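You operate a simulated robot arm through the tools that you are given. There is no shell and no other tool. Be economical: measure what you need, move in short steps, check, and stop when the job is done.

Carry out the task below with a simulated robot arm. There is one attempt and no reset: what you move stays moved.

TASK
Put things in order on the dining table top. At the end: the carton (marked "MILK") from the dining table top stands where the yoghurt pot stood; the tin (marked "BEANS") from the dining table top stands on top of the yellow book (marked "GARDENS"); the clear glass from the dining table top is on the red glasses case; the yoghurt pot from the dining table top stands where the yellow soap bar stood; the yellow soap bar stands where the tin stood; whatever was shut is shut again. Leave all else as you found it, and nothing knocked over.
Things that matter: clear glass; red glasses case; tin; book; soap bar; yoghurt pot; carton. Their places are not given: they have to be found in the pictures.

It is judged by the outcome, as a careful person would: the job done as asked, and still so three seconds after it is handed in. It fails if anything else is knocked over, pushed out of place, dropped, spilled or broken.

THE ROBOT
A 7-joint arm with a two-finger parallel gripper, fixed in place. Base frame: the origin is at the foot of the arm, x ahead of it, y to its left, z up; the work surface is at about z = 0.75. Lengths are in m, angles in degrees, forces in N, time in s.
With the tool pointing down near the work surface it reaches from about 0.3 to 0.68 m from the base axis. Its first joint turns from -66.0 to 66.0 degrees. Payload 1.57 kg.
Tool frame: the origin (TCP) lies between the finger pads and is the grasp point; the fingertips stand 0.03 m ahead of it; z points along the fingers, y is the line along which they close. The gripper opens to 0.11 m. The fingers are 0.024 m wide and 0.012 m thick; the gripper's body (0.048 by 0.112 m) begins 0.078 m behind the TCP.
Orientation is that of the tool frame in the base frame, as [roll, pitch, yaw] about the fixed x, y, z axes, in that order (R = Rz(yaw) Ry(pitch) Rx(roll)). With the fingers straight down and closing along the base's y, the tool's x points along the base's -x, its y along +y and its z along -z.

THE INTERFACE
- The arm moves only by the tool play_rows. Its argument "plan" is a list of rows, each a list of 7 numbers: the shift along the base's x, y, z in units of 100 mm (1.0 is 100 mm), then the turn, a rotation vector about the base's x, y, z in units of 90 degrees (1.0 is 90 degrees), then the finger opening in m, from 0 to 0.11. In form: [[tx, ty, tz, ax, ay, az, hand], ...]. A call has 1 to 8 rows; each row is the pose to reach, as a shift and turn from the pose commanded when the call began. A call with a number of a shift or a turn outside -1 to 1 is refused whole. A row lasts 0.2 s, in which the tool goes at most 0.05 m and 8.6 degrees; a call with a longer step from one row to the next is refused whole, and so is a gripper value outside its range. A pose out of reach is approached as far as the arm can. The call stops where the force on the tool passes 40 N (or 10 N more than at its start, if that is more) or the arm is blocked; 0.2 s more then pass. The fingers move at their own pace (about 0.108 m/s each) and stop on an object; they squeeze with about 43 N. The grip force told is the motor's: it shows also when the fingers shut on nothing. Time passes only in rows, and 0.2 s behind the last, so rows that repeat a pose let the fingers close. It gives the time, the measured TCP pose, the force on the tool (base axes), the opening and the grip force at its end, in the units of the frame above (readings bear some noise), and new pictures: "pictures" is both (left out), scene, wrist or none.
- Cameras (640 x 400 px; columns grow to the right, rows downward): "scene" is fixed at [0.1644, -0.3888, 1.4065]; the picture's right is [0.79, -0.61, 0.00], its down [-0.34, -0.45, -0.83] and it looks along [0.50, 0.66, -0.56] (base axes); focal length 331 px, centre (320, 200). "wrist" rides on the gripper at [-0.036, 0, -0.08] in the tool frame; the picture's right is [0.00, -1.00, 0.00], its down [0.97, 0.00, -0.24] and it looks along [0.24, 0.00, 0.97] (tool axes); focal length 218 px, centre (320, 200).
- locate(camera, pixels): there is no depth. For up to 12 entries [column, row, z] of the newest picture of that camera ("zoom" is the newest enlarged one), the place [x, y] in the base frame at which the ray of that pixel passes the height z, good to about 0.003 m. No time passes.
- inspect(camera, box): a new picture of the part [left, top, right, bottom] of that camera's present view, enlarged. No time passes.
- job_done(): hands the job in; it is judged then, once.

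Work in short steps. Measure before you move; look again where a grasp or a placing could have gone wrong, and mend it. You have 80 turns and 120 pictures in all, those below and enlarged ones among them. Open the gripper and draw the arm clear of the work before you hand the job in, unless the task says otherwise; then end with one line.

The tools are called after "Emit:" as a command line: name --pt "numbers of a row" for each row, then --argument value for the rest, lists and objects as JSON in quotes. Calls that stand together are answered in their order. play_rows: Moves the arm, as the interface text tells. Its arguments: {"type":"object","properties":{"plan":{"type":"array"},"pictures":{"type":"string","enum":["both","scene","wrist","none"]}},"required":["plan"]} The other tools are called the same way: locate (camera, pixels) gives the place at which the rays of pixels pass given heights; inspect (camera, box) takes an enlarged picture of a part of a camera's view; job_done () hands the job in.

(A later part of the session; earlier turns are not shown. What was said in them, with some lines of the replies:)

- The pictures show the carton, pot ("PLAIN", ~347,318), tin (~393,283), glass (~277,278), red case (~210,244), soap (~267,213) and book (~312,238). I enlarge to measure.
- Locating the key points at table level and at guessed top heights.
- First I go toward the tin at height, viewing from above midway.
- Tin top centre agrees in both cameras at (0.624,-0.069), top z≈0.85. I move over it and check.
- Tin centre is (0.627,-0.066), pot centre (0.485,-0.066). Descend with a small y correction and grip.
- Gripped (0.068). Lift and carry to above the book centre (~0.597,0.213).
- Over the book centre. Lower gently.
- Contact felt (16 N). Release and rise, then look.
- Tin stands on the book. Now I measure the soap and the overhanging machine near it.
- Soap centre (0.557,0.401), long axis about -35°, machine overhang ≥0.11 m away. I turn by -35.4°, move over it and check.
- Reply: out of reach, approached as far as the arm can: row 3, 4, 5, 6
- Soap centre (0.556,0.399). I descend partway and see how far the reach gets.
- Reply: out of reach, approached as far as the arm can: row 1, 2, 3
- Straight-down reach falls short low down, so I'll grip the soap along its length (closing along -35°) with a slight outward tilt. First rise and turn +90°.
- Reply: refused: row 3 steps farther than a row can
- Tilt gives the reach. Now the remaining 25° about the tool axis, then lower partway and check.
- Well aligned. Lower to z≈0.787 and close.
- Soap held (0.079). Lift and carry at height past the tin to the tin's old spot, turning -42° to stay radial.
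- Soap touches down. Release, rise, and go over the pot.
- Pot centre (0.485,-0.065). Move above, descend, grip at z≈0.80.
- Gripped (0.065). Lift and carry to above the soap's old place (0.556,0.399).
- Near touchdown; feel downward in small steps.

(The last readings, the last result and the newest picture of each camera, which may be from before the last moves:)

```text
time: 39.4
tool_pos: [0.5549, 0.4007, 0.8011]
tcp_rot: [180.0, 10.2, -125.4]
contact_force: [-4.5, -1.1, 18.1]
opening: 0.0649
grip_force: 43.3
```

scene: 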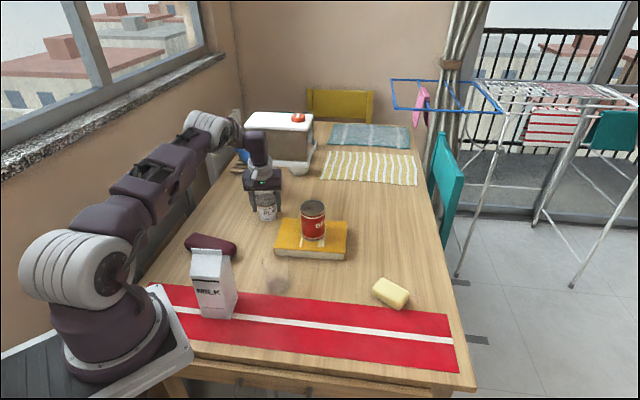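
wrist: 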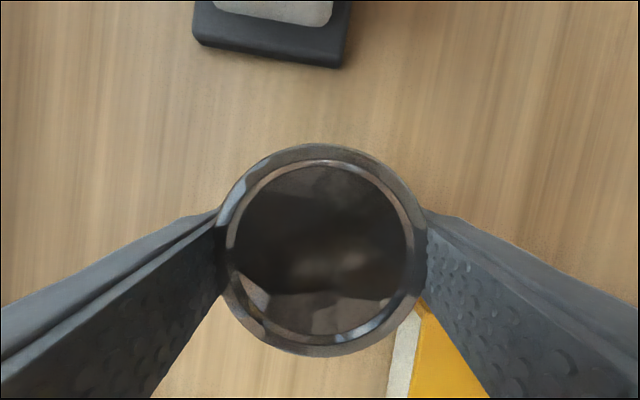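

Touchdown. Release, rise, then undo the tilt while withdrawing toward the carton.

Emit:
play_rows --pt "0 0 0.01 0 0 0 0.08" --pt "0 0 0.01 0 0 0 0.1" --pt "0 0 0.01 0 0 0 0.1" --pt "0 0 0.4 0 0 0 0.1" --pt "0 0 0.8 0 0 0 0.1" --pt "0 0 1.0 0 0 0 0.1" --pictures "none"

Emit:
play_rows --pt "-0.2 -0.2 0.4 -0.0453 0.0322 0 0.11" --pt "-0.5 -0.4 0.7 -0.0906 0.0644 0 0.11" --pt "-0.8 -0.7 0.9 -0.0906 0.0644 0 0.11" --pt "-1.0 -1.0 1.0 -0.0906 0.0644 0 0.11" --pictures "both"

```text
time: 40.8
tool_pos: [0.553, 0.3985, 0.8993]
tcp_rot: [179.9, 10.1, -125.4]
contact_force: [-0.5, 0.1, 0.3]
opening: 0.0999
grip_force: 0.1
```

```text
time: 41.8
tool_pos: [0.4564, 0.3, 0.9996]
tcp_rot: [-179.9, -0.1, -125.4]
contact_force: [0.8, 0.0, 0.0]
opening: 0.1103
grip_force: 0.1
```

scene: 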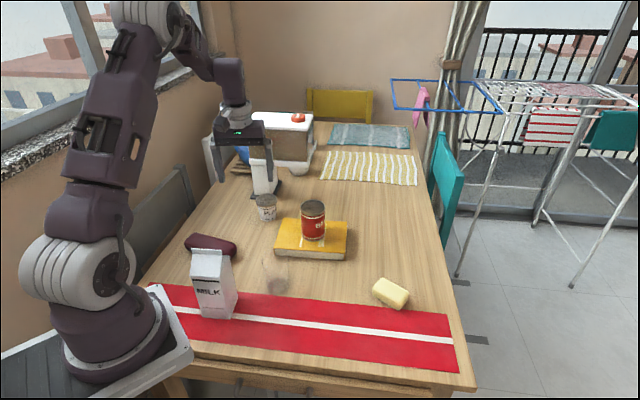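
wrist: 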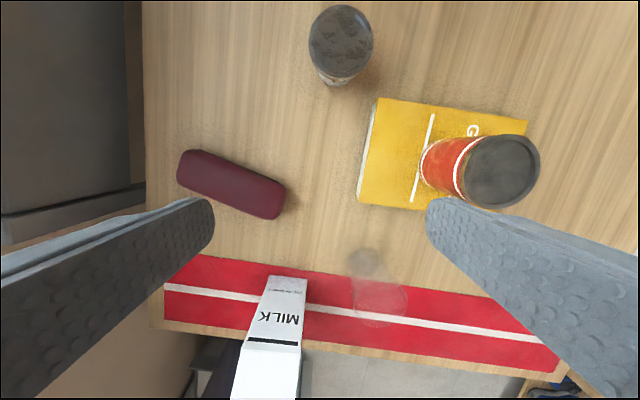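

Now measure the carton's heights and outline.

Emit:
inspect --camera "scene" --box '[170, 225, 310, 325]'

Emit:
locate --camera "scene" --pixels '[[207, 250, 0.9], [207, 250, 0.92], [207, 250, 0.94], [207, 250, 0.96], [201, 315, 0.75], [230, 319, 0.75], [238.5, 296.5, 0.75]]'

Emit:
inspect --camera "wrist" --box '[140, 230, 460, 400]'

```text
4.00 times, centred on (240, 275) of scene
```

zoom: 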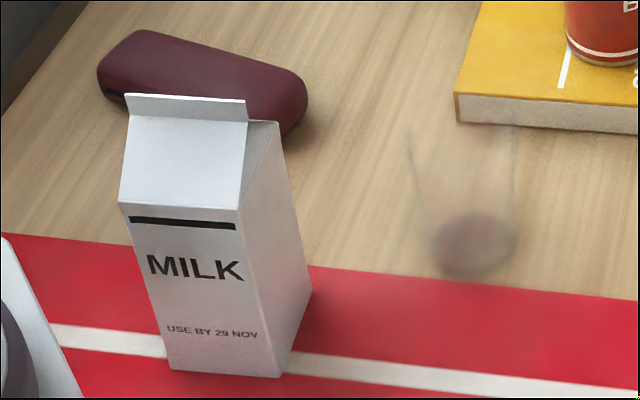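

```text
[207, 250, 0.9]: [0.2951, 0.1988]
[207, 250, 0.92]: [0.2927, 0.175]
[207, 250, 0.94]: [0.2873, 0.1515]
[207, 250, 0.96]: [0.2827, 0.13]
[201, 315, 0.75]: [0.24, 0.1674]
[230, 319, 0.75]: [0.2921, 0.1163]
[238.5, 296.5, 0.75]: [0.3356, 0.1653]
```

```text
2.00 times, centred on (300, 315) of wrist
```

zoom: 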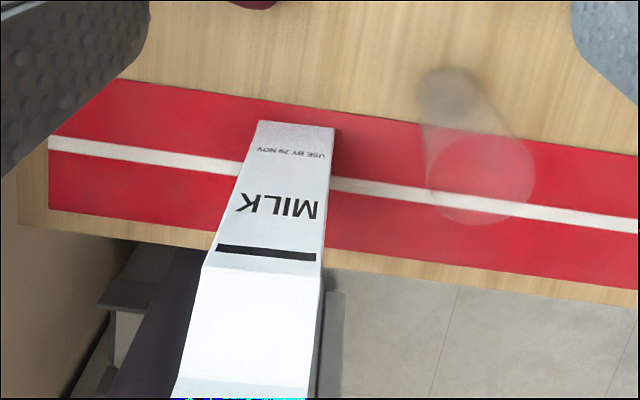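

Emit:
locate --camera "wrist" --pixels '[[269, 290.5, 0.752], [307.5, 293.5, 0.752]]'

Emit:
locate --camera "scene" --pixels '[[215, 276.6, 0.86], [215, 276.6, 0.87], [215, 276.6, 0.88], [215, 276.6, 0.89]]'

Emit:
play_rows --pt "-0.3 -0.25 0.1 0 0 -0.08 0.11" --pt "-0.6 -0.5 0.2 0 0 -0.08 0.11" --pt "-0.9 -0.75 0.3 0 0 -0.08 0.11" --pt "-1.0 -0.83 0.4 0 0 -0.08 0.11" --pictures "none"

Emit:
play_rows --pt "-0.3 -0.25 0 0 0 0 0.11" --pt "-0.4 -0.3 0 0 0 0 0.11" --pt "-0.4 -0.3 0 0 0 0 0.11" --pictures "both"

```text
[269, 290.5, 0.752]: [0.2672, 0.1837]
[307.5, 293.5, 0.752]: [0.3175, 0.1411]
```

```text
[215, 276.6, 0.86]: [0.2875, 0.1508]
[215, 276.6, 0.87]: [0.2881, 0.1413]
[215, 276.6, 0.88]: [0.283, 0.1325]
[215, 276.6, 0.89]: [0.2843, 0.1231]
```

```text
time: 42.8
tool_pos: [0.3563, 0.217, 1.0388]
tcp_rot: [180.0, -0.1, -132.6]
contact_force: [-0.1, -0.1, -0.8]
opening: 0.1101
grip_force: 0.2
```

```text
time: 43.6
tool_pos: [0.3163, 0.1865, 1.0394]
tcp_rot: [180.0, 0.0, -132.5]
contact_force: [-0.9, -0.4, 0.1]
opening: 0.1099
grip_force: 0.0
```

scene: 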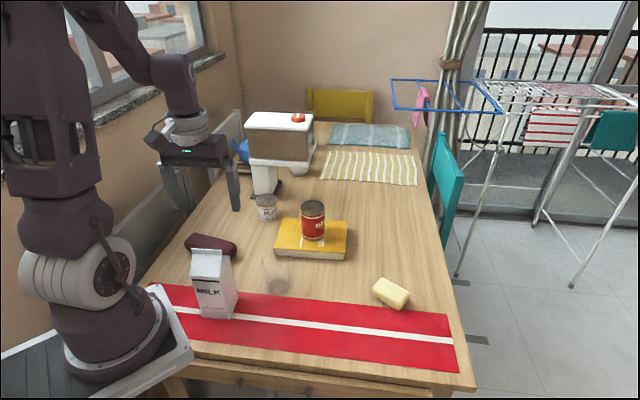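
wrist: 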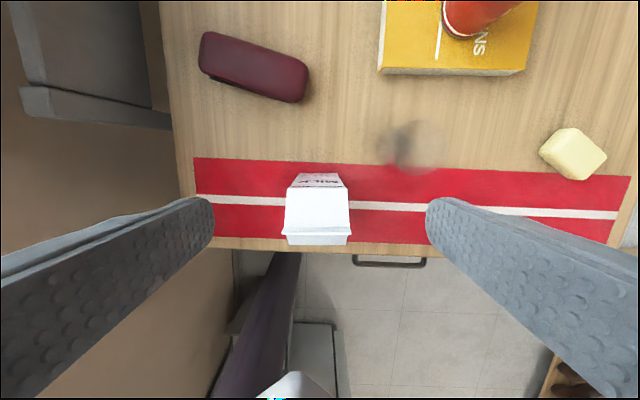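

Emit:
inspect --camera "wrist" --box '[240, 150, 400, 250]'

Emit:
locate --camera "scene" --pixels '[[205, 276.6, 0.85], [205, 276.6, 0.86], [205, 276.6, 0.87], [205, 276.6, 0.88], [207, 249.5, 0.92], [207, 249.5, 0.93]]'

Emit:
locate --camera "wrist" --pixels '[[282, 238, 0.927], [351, 238, 0.927], [316, 238, 0.927], [316, 238, 0.935], [298, 173, 0.752], [340, 174, 0.752]]'

```text
4.00 times, centred on (320, 200) of wrist
```

zoom: 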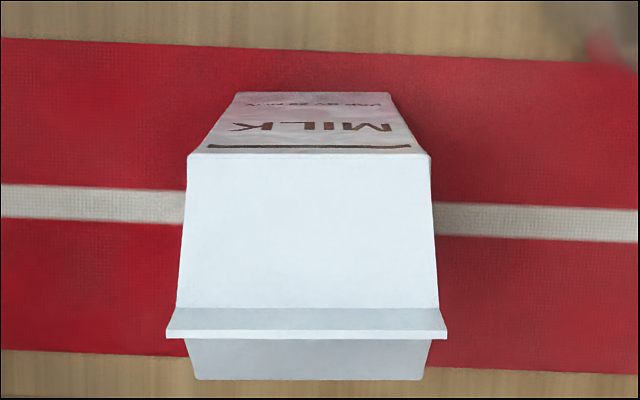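

```text
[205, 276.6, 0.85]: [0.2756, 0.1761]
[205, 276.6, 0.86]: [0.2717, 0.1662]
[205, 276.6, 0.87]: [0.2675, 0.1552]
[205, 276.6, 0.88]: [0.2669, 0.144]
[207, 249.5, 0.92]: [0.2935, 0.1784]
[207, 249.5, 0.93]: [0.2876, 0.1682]
```

```text
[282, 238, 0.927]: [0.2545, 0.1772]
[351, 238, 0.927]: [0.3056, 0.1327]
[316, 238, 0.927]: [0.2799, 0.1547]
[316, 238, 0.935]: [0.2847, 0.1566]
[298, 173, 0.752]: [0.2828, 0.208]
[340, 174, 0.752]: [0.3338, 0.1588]
```

Carton centre ≈(0.287,0.162), shoulder z≈0.88, ridge ≈0.937. I descend to TCP z≈0.869 and grip its sides.

Emit:
play_rows --pt "-0.29 -0.24 0 0 0 0 0.11" --pt "-0.29 -0.24 -0.4 0 0 0 0.11" --pt "-0.29 -0.24 -0.8 0 0 0 0.11" --pt "-0.29 -0.24 -1.0 0 0 0 0.11" --pt "-0.29 -0.24 -1.0 0 0 0 0.11" --pictures "both"

```text
time: 44.8
tool_pos: [0.2853, 0.163, 0.9395]
tcp_rot: [-180.0, -0.1, -132.6]
contact_force: [0.4, 0.3, -0.1]
opening: 0.1099
grip_force: 0.0
```

scene: 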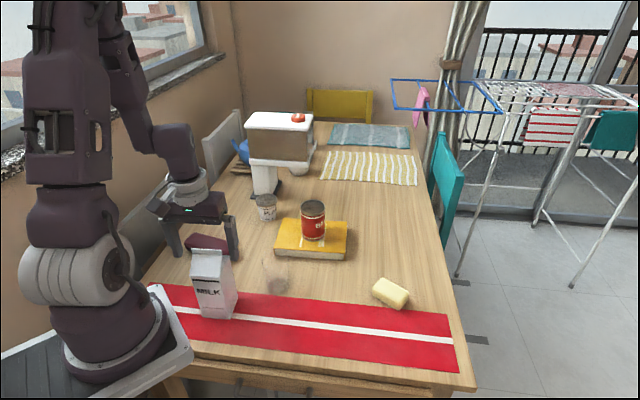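
wrist: 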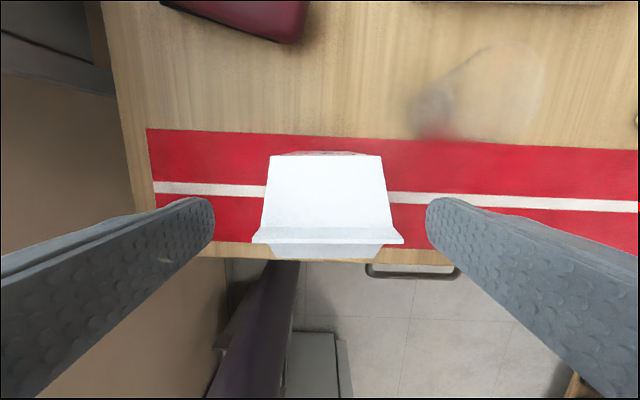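

Ridge sits centred between the fingers (row 238 vs expected 240). Descend 0.07 and grip.

Emit:
play_rows --pt "0.02 -0.02 -0.4 0 0 0 0.11" --pt "0.02 -0.02 -0.7 0 0 0 0.11" --pt "0.02 -0.02 -0.7 0 0 0 0.09" --pt "0.02 -0.02 -0.7 0 0 0 0.05" --pt "0.02 -0.02 -0.7 0 0 0 0.05" --pt "0.02 -0.02 -0.7 0 0 0 0.05" --pictures "both"

```text
time: 46.2
tool_pos: [0.2858, 0.1625, 0.87]
tcp_rot: [-179.9, -0.1, -132.5]
contact_force: [0.7, 1.1, 0.7]
opening: 0.0657
grip_force: 42.8
```

scene: 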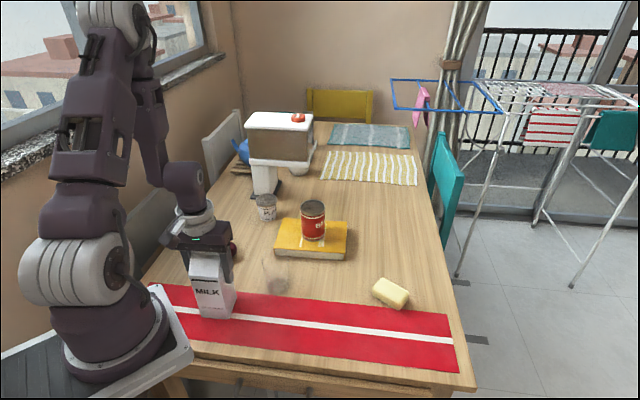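
wrist: 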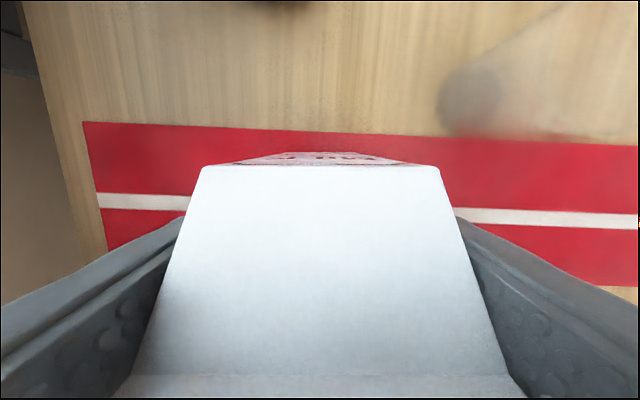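

Gripped (0.066). Lift high and carry to the pot's old place (0.485,-0.065).

Emit:
play_rows --pt "0 0 0.2 0 0 0 0.05" --pt "0 0 0.5 0 0 0 0.05" --pt "0 0 0.8 0 0 0 0.05" --pt "0 0 1.0 0 0 0 0.05" --pictures "none"

Emit:
play_rows --pt "0 0 0.3 0 0 0 0.05" --pt "0 -0.2 0.6 0 0 0 0.05" --pt "0.1 -0.45 0.8 0 0 0 0.05" --pt "0.15 -0.6 0.8 0 0 0 0.05" --pictures "none"

Emit:
play_rows --pt "0.3 -0.3 0 0 0 0 0.05" --pt "0.6 -0.6 0 0 0 0 0.05" --pt "0.9 -0.9 0 0 0 0 0.05" --pictures "none"

Emit:
play_rows --pt "0.3 -0.3 0 0 0 0 0.05" --pt "0.6 -0.6 0 0 0 0 0.05" --pt "0.91 -0.75 0 0 0 0 0.05" --pt "0.91 -0.75 -0.4 0 0 0 0.05" --pt "0.91 -0.75 -0.8 0 0 0 0.05" --pictures "both"

```text
time: 47.2
tool_pos: [0.2895, 0.1633, 0.9702]
tcp_rot: [-180.0, 0.0, -132.6]
contact_force: [0.3, -0.1, -6.1]
opening: 0.0658
grip_force: 43.4
```

```text
time: 48.2
tool_pos: [0.304, 0.1004, 1.0509]
tcp_rot: [180.0, 0.0, -132.5]
contact_force: [-0.4, -0.6, -4.6]
opening: 0.0656
grip_force: 42.9
```

```text
time: 49.0
tool_pos: [0.3967, 0.0118, 1.0522]
tcp_rot: [179.9, 0.0, -132.6]
contact_force: [0.2, -0.3, -5.3]
opening: 0.0659
grip_force: 42.6
```

```text
time: 50.2
tool_pos: [0.4864, -0.0651, 0.971]
tcp_rot: [-179.9, 0.0, -132.6]
contact_force: [-1.3, -0.6, -6.0]
opening: 0.0657
grip_force: 43.2
```

scene: 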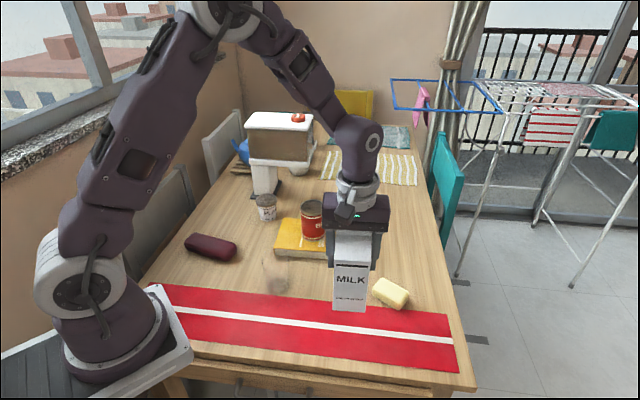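
wrist: 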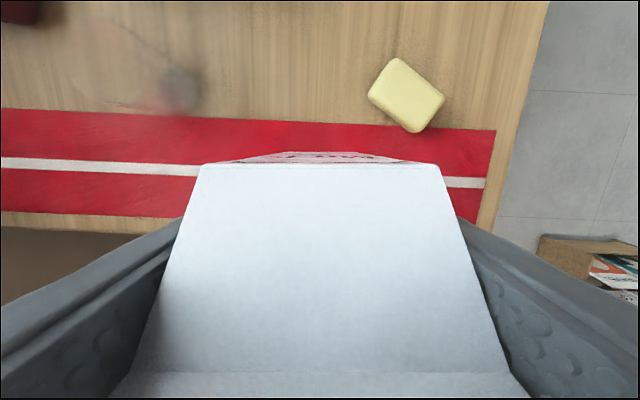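

Emit:
play_rows --pt "0 0 -0.4 0 0 0 0.05" --pt "0 0 -0.75 0 0 0 0.05" --pt "0 0 -0.95 0 0 0 0.05" --pt "0 0 -0.98 0 0 0 0.05" --pictures "none"

Emit:
play_rows --pt "0 0 -0.02 0 0 0 0.05" --pt "0 0 -0.02 0 0 0 0.05" --pictures "both"

```text
time: 51.2
tool_pos: [0.4873, -0.0649, 0.8728]
tcp_rot: [-180.0, 0.0, -132.6]
contact_force: [0.8, 0.2, -5.8]
opening: 0.0658
grip_force: 43.0
```

```text
time: 51.8
tool_pos: [0.4859, -0.0649, 0.8707]
tcp_rot: [180.0, 0.0, -132.6]
contact_force: [-1.1, -0.3, -6.1]
opening: 0.0657
grip_force: 42.8
```

scene: 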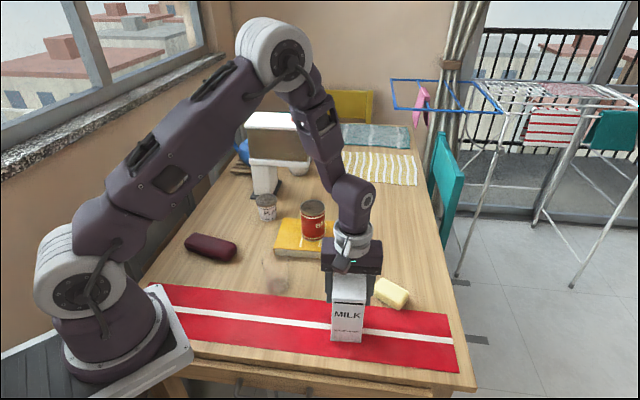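
wrist: 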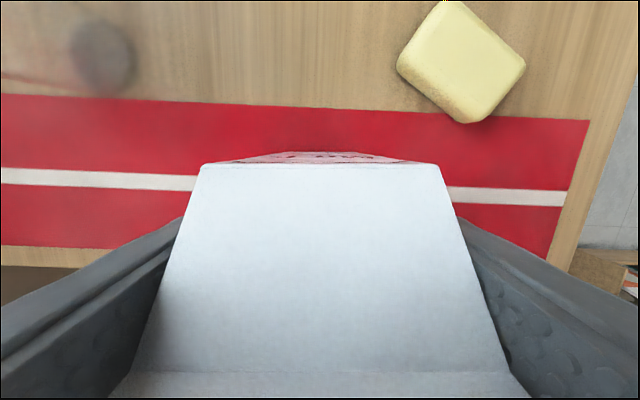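

Emit:
play_rows --pt "0 0 -0.015 0 0 0 0.05" --pt "0 0 -0.02 0 0 0 0.05" --pictures "none"

```text
time: 52.4
tool_pos: [0.4865, -0.0654, 0.8686]
tcp_rot: [-179.8, 0.1, -132.5]
contact_force: [-0.4, -1.2, 20.1]
opening: 0.0657
grip_force: 43.6
```

Touchdown. Release, rise well clear, and move to view the glass.

Emit:
play_rows --pt "0 0 0.01 0 0 0 0.08" --pt "0 0 0.01 0 0 0 0.1" --pt "0 0 0.01 0 0 0 0.1" --pt "0 0 0.4 0 0 0 0.1" --pt "0 0 0.8 0 0 0 0.1" --pt "0 0 1.0 0 0 0 0.1" --pictures "none"

Emit:
play_rows --pt "0 0 0.4 0 0 0 0.1" --pt "0 0.1 0.8 0 0 0 0.1" --pt "-0.2 0.5 0.8 0 0 0 0.1" --pt "-0.4 0.9 0.8 0 0 0 0.1" --pictures "none"

Emit:
play_rows --pt "-0.2 0.4 0 0 0 0 0.11" --pt "-0.3 0.8 -0.1 0 0 0 0.11" --pt "-0.3 0.8 -0.1 0 0 0 0.11" --pictures "both"

```text
time: 53.8
tool_pos: [0.4837, -0.0667, 0.9672]
tcp_rot: [-180.0, 0.0, -132.5]
contact_force: [0.1, 0.1, 0.2]
opening: 0.0999
grip_force: 0.1
```

```text
time: 54.8
tool_pos: [0.4447, 0.0271, 1.0476]
tcp_rot: [180.0, 0.0, -132.6]
contact_force: [0.0, 0.4, 0.6]
opening: 0.1001
grip_force: 0.2
```

```text
time: 55.6
tool_pos: [0.4149, 0.1063, 1.0402]
tcp_rot: [180.0, 0.0, -132.5]
contact_force: [0.6, 0.2, -0.1]
opening: 0.1103
grip_force: 0.1
```

scene: 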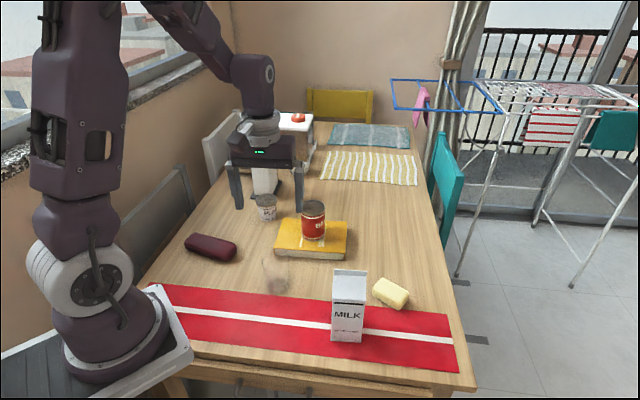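
wrist: 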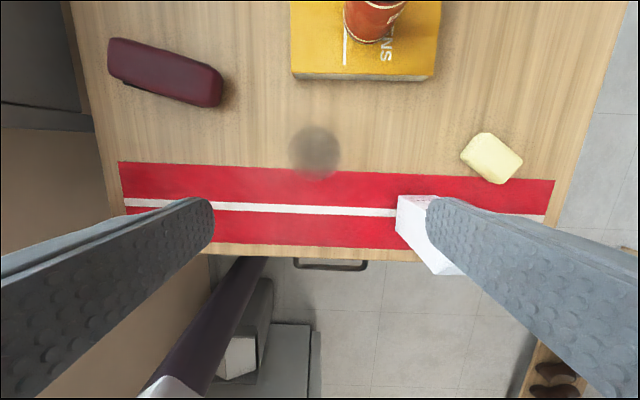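

Emit:
inspect --camera "wrist" --box '[240, 100, 400, 200]'

Emit:
inspect --camera "scene" --box '[240, 230, 320, 310]'

Emit:
inspect --camera "wrist" --box '[90, 20, 250, 120]'

Emit:
inspect --camera "scene" --box '[165, 215, 265, 278]'

```text
4.00 times, centred on (320, 150) of wrist
```

zoom: 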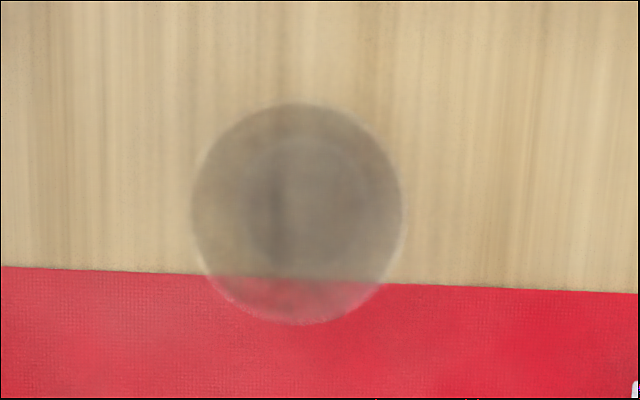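

```text
5.00 times, centred on (280, 270) of scene
```

zoom: 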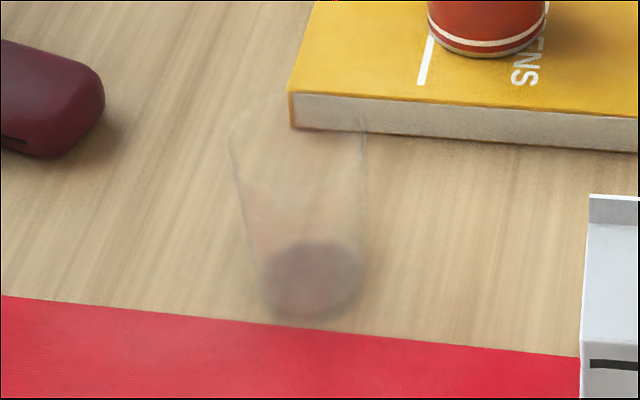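

```text
4.00 times, centred on (170, 70) of wrist
```

zoom: 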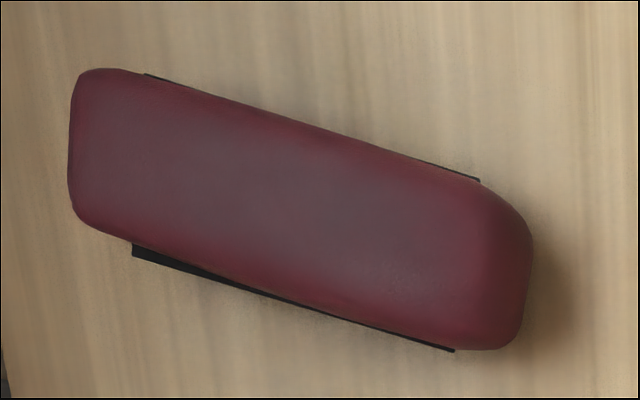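

```text
6.35 times, centred on (215, 246) of scene
```

zoom: 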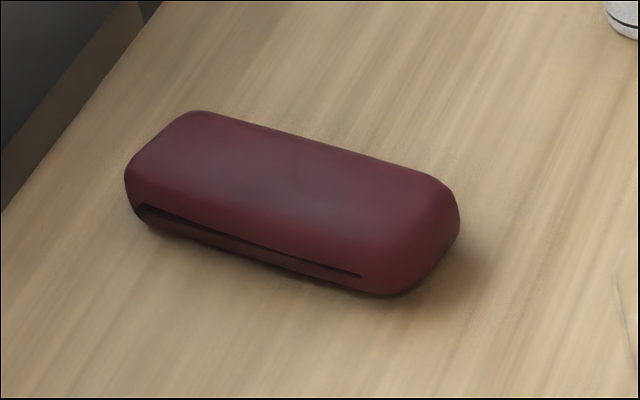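

Emit:
locate --camera "scene" --pixels '[[278.6, 285.6, 0.755], [268.4, 286, 0.755], [288.4, 284, 0.755], [275.6, 254, 0.85], [275.6, 254, 0.86], [261.6, 256, 0.85], [289.4, 254, 0.85], [261.6, 256, 0.86]]'

Emit:
locate --camera "wrist" --pixels '[[314.3, 153.5, 0.85], [314.3, 153.5, 0.86], [288, 153, 0.85], [340.8, 153, 0.85], [318, 150.7, 0.755], [108, 45, 0.78], [222, 93, 0.78], [107.5, 45, 0.795], [165, 72, 0.795], [314.3, 126, 0.85], [314.3, 181, 0.85], [170, 70, 0.79]]'

```text
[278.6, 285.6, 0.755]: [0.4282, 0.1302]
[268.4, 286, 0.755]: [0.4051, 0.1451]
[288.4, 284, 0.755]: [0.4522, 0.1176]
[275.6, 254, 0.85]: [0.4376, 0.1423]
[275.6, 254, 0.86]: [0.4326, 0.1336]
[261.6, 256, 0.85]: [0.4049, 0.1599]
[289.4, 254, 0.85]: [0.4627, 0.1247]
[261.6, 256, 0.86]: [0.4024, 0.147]
```

```text
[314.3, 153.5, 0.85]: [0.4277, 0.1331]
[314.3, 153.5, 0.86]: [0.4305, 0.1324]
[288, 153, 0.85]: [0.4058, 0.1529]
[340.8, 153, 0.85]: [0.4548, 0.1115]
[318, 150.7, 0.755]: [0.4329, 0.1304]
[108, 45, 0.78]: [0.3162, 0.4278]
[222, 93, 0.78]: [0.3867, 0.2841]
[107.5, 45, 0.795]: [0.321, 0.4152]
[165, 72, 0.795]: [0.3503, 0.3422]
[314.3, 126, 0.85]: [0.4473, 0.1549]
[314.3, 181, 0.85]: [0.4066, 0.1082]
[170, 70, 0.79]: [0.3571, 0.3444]
```

Glass centre ≈(0.430,0.132), rim z≈0.86, rim Ø≈0.064. Move above and partway down, then check; also measure the case.

Emit:
play_rows --pt "0.14 0.27 -0.2 0 0 0 0.11" --pt "0.14 0.27 -0.6 0 0 0 0.11" --pt "0.14 0.27 -1.0 0 0 0 0.11" --pt "0.14 0.27 -1.0 0 0 0 0.11" --pictures "both"

Emit:
locate --camera "scene" --pixels '[[210.6, 246.8, 0.77], [210.6, 246.8, 0.78], [188.2, 250, 0.75], [225.2, 261, 0.75], [184.3, 240.5, 0.78], [194.5, 231.8, 0.785], [236.9, 248.4, 0.77], [231, 241.5, 0.785], [233.9, 243, 0.785]]'

Emit:
inspect --camera "wrist" --box '[220, 120, 420, 245]'

```text
time: 56.6
tool_pos: [0.4279, 0.1305, 0.9412]
tcp_rot: [180.0, 0.1, -132.6]
contact_force: [0.5, 0.5, 0.2]
opening: 0.1102
grip_force: 0.1
```

scene: 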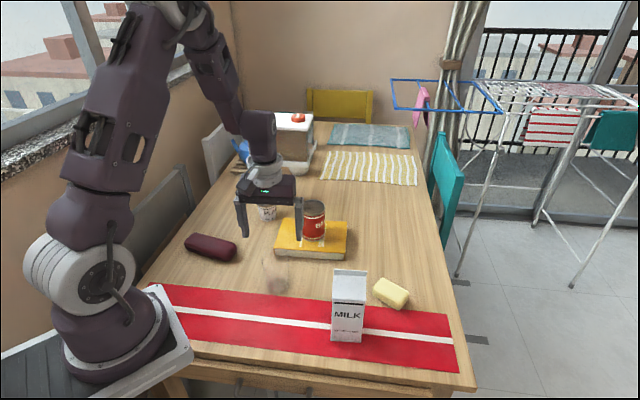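
wrist: 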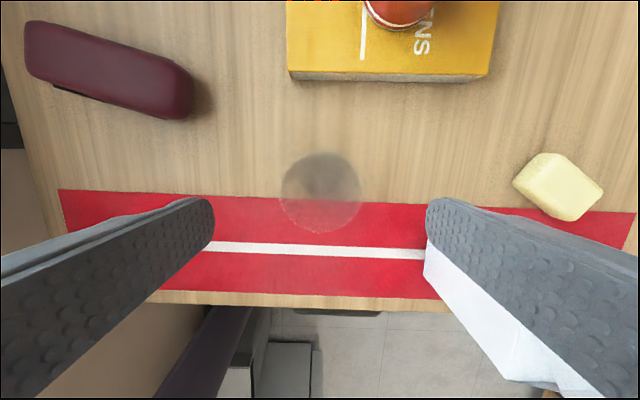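

```text
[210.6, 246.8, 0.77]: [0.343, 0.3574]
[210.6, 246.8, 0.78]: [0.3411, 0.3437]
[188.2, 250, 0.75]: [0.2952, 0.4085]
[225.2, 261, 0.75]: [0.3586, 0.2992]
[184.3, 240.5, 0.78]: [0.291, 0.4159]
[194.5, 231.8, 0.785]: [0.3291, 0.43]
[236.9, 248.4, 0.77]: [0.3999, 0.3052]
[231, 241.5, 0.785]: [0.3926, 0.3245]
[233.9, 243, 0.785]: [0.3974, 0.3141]
```

```text
3.20 times, centred on (320, 182) of wrist
```

zoom: 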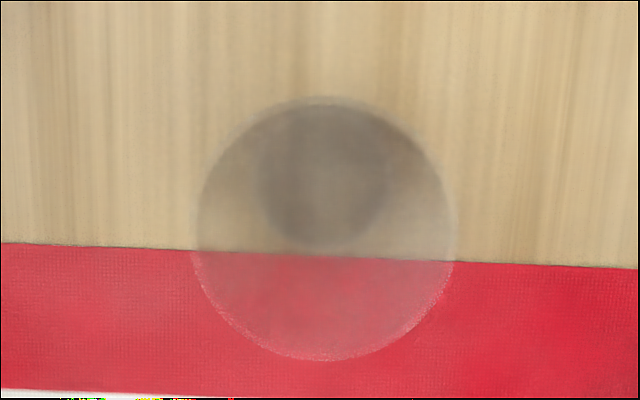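

Emit:
locate --camera "wrist" --pixels '[[321.5, 190.8, 0.86], [321.5, 190.8, 0.85], [320, 174, 0.755], [282, 191, 0.86], [361, 191, 0.86], [25, 45, 0.78], [192, 100, 0.78], [108, 67, 0.78], [108, 67, 0.79]]'

Emit:
inspect --camera "wrist" --box '[10, 10, 210, 135]'

```text
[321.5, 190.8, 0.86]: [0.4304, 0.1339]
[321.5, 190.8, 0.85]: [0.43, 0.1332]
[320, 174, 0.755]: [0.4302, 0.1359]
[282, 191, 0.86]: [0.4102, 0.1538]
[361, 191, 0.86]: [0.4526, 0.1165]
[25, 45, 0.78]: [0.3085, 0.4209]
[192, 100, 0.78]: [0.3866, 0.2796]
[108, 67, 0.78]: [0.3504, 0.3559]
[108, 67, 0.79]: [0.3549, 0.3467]
```

```text
3.20 times, centred on (110, 72) of wrist
```

zoom: 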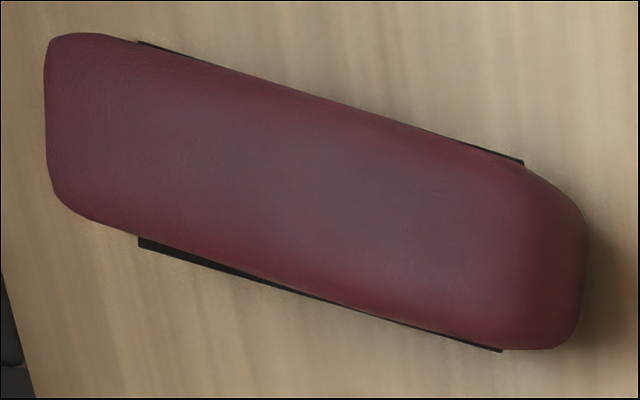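

Emit:
locate --camera "wrist" --pixels '[[53.75, 22.6, 0.765], [173.4, 60.4, 0.765], [53.75, 86, 0.765], [166, 119, 0.765]]'

Emit:
locate --camera "scene" --pixels '[[186.6, 247, 0.76], [221.3, 258, 0.76], [186.6, 247, 0.765], [221.3, 258, 0.765], [186.6, 247, 0.77], [221.3, 258, 0.77]]'

```text
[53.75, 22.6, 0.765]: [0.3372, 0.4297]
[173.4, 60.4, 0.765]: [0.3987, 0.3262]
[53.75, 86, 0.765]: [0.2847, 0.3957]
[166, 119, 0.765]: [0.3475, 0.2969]
```

```text
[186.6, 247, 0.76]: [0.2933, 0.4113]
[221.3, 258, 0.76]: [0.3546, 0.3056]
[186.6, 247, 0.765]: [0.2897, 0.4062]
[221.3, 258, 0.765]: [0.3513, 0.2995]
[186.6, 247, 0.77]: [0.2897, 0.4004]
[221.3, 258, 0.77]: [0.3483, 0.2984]
```

Glass centre (0.430,0.134); case centre ≈(0.344,0.362). Descend on the glass and grip.

Emit:
play_rows --pt "0 0.02 -0.4 0 0 0 0.11" --pt "0 0.02 -0.8 0 0 0 0.11" --pt "0 0.02 -1.0 0 0 0 0.11" --pictures "none"

Emit:
play_rows --pt "0 0 -0.27 0 0 0 0.11" --pt "0 0 -0.27 0 0 0 0.09" --pt "0 0 -0.27 0 0 0 0.06" --pt "0 0 -0.27 0 0 0 0.05" --pt "0 0 -0.27 0 0 0 0.05" --pictures "both"

```text
time: 57.4
tool_pos: [0.4285, 0.1337, 0.8375]
tcp_rot: [180.0, 0.0, -132.5]
contact_force: [0.4, 0.3, -0.5]
opening: 0.1099
grip_force: 0.1
```

```text
time: 58.6
tool_pos: [0.4289, 0.1344, 0.8089]
tcp_rot: [-179.9, 0.0, -132.6]
contact_force: [-0.7, 0.6, -0.1]
opening: 0.0665
grip_force: 43.0
```

scene: 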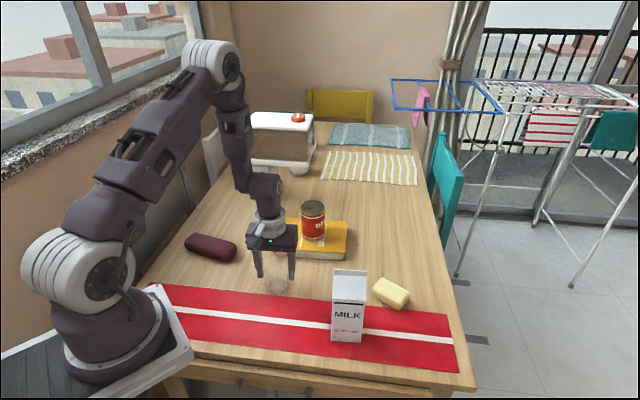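
wrist: 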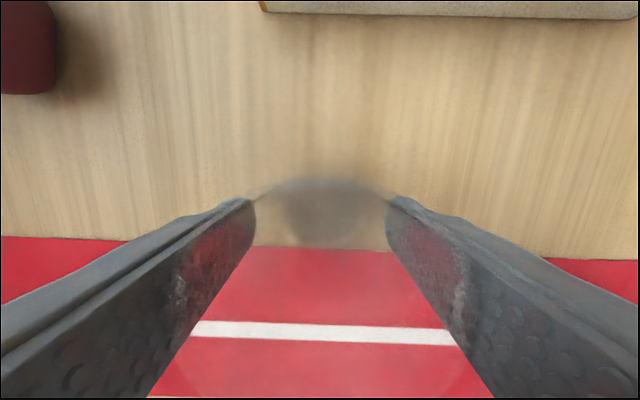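

Gripped (0.0665). Lift and carry to above the case.

Emit:
play_rows --pt "0 0 0.2 0 0 0 0.05" --pt "0 0 0.5 0 0 0 0.05" --pt "0 0 0.8 0 0 0 0.05" --pt "-0.1 0.28 1.0 0 0 0 0.05" --pictures "none"

Emit:
play_rows --pt "-0.1 0.35 0 0 0 0 0.05" --pt "-0.25 0.7 0 0 0 0 0.05" --pt "-0.38 1.0 0 0 0 0 0.05" --pictures "none"

Emit:
play_rows --pt "-0.1 0.35 0 0 0 0 0.05" --pt "-0.25 0.7 0 0 0 0 0.05" --pt "-0.38 1.0 0 0 0 0 0.05" --pt "-0.38 1.0 -0.2 0 0 0 0.05" --pt "-0.38 1.0 -0.4 0 0 0 0.05" --pictures "both"

Emit:
inspect --camera "scene" --box '[160, 200, 270, 270]'

```text
time: 59.6
tool_pos: [0.4183, 0.164, 0.9109]
tcp_rot: [180.0, 0.0, -132.6]
contact_force: [-0.6, -0.1, -2.4]
opening: 0.0666
grip_force: 43.1
```

```text
time: 60.4
tool_pos: [0.3808, 0.2654, 0.9094]
tcp_rot: [-179.9, -0.1, -132.6]
contact_force: [0.0, 0.0, -2.1]
opening: 0.0665
grip_force: 42.8
```

```text
time: 61.6
tool_pos: [0.3451, 0.3643, 0.8693]
tcp_rot: [179.9, 0.0, -132.6]
contact_force: [0.1, 0.5, -2.4]
opening: 0.0662
grip_force: 43.3
```

scene: 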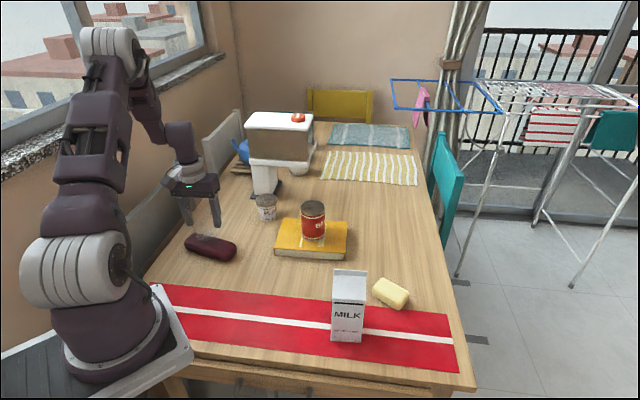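
wrist: 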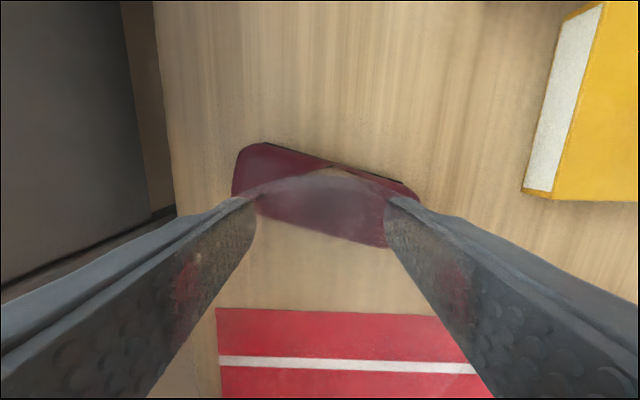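

```text
5.71 times, centred on (215, 235) of scene
```

zoom: 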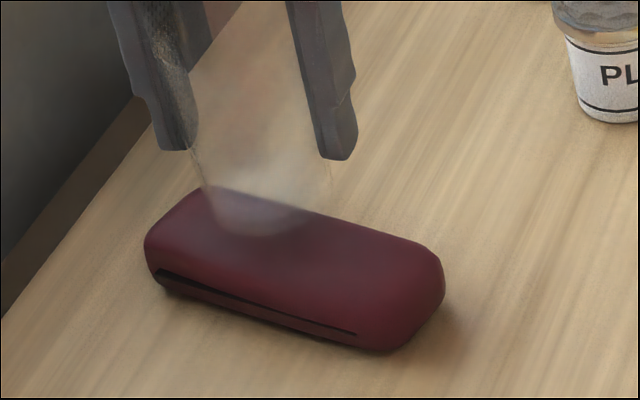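

Base is over the middle of the case. Lower carefully.

Emit:
play_rows --pt "0 0 -0.1 0 0 0 0.05" --pt "0 0 -0.18 0 0 0 0.05" --pictures "none"

Emit:
inspect --camera "scene" --box '[160, 200, 270, 270]'

```text
time: 62.2
tool_pos: [0.3435, 0.3638, 0.8512]
tcp_rot: [-180.0, 0.1, -132.5]
contact_force: [0.5, 0.9, -1.8]
opening: 0.0666
grip_force: 42.8
```

```text
5.71 times, centred on (215, 235) of scene
```

zoom: 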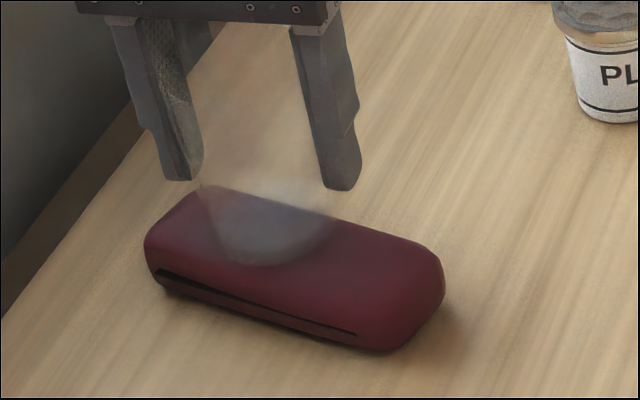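

Emit:
play_rows --pt "0 0 -0.02 0 0 0 0.05" --pt "0 0 -0.035 0 0 0 0.05" --pictures "none"

```text
time: 62.8
tool_pos: [0.3426, 0.3633, 0.8489]
tcp_rot: [-179.9, 0.1, -132.5]
contact_force: [0.3, -0.7, 6.1]
opening: 0.0667
grip_force: 43.4
```

Contact has begun (+6 N). Check the seat before releasing.

Emit:
inspect --camera "scene" --box '[160, 200, 270, 270]'

Emit:
inspect --camera "wrist" --box '[200, 100, 440, 280]'

```text
5.71 times, centred on (215, 235) of scene
```

zoom: 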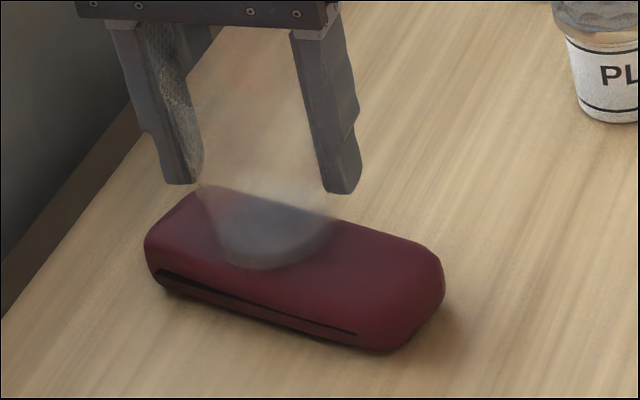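

```text
2.22 times, centred on (320, 190) of wrist
```

zoom: 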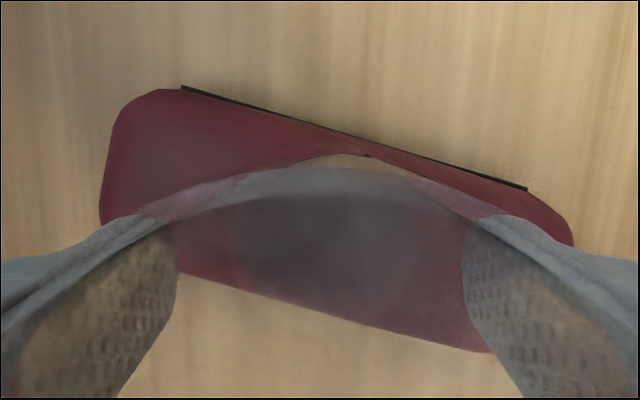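

Base is centred across the case. Release gently and rise.

Emit:
play_rows --pt "0 0 0 0 0 0 0.075" --pt "0 0 0 0 0 0 0.09" --pt "0 0 0 0 0 0 0.11" --pt "0 0 0.2 0 0 0 0.11" --pt "0 0 0.6 0 0 0 0.11" --pt "0 0 1.0 0 0 0 0.11" --pictures "both"

Emit:
play_rows --pt "0 0 0.5 0 0 0 0.11" --pt "0 0 0.9 0 0 0 0.11" --pt "0.1 -0.4 0.9 0 0 0 0.11" --pt "0.1 -0.8 0.9 0 0 0 0.11" --pt "0.1 -1.0 1.0 0 0 0 0.11" --pictures "both"

Emit:
inspect --camera "scene" --box '[160, 180, 300, 270]'

Emit:
inspect --camera "scene" --box '[240, 170, 440, 360]'

```text
time: 64.2
tool_pos: [0.3409, 0.3648, 0.9499]
tcp_rot: [-179.9, 0.0, -132.5]
contact_force: [0.4, -0.1, -0.4]
opening: 0.11
grip_force: 0.2
```

scene: 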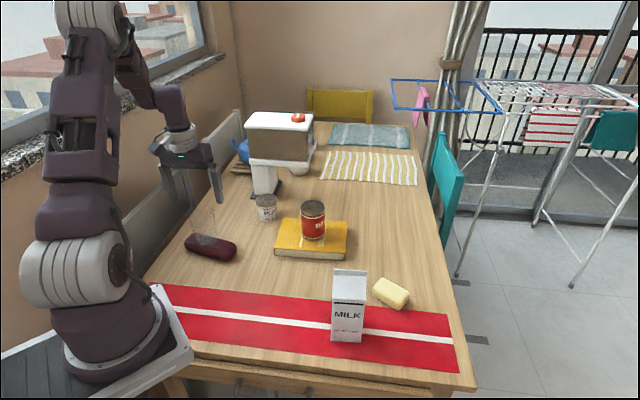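
wrist: 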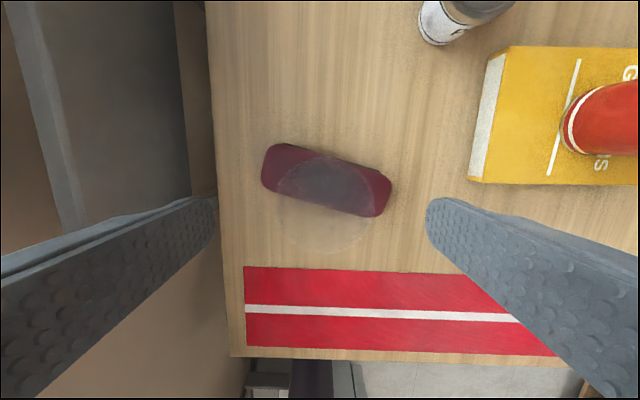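

```text
time: 65.4
tool_pos: [0.3501, 0.2609, 1.0501]
tcp_rot: [-180.0, 0.1, -132.4]
contact_force: [0.6, 0.0, 0.7]
opening: 0.11
grip_force: 0.1
```

scene: 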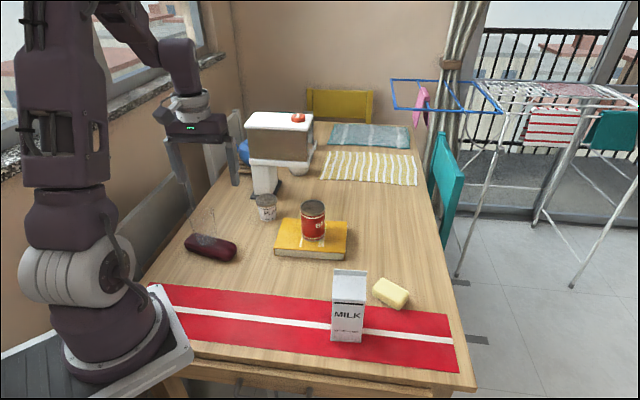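
wrist: 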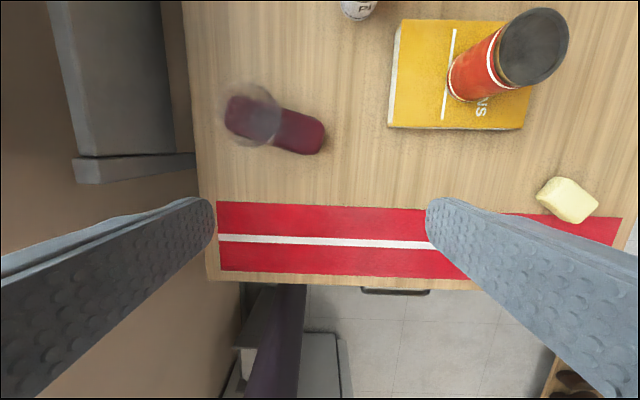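

```text
4.44 times, centred on (230, 225) of scene
```

zoom: 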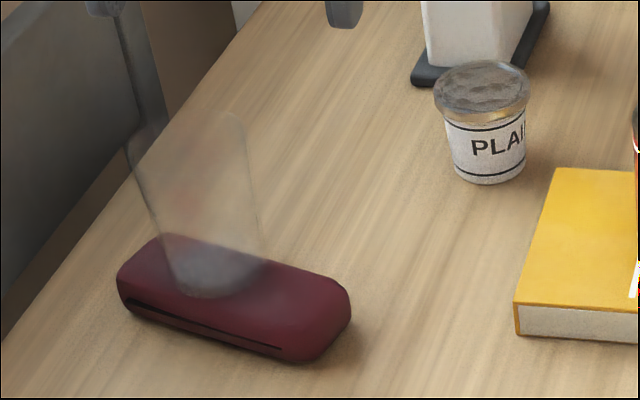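

```text
2.11 times, centred on (340, 265) of scene
```

zoom: 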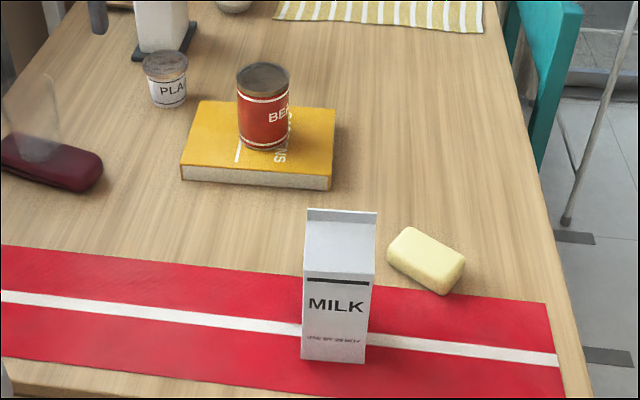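

All items stand as asked: tin on the book, soap at the tin's place, pot at the soap's place, carton at the pot's place, glass upright on the case. The gripper is open and clear, so I hand in.

Emit:
job_done

```text
The job is handed in.
```

The job is handed in: the last pictures show all five items in the places asked, with nothing knocked over.
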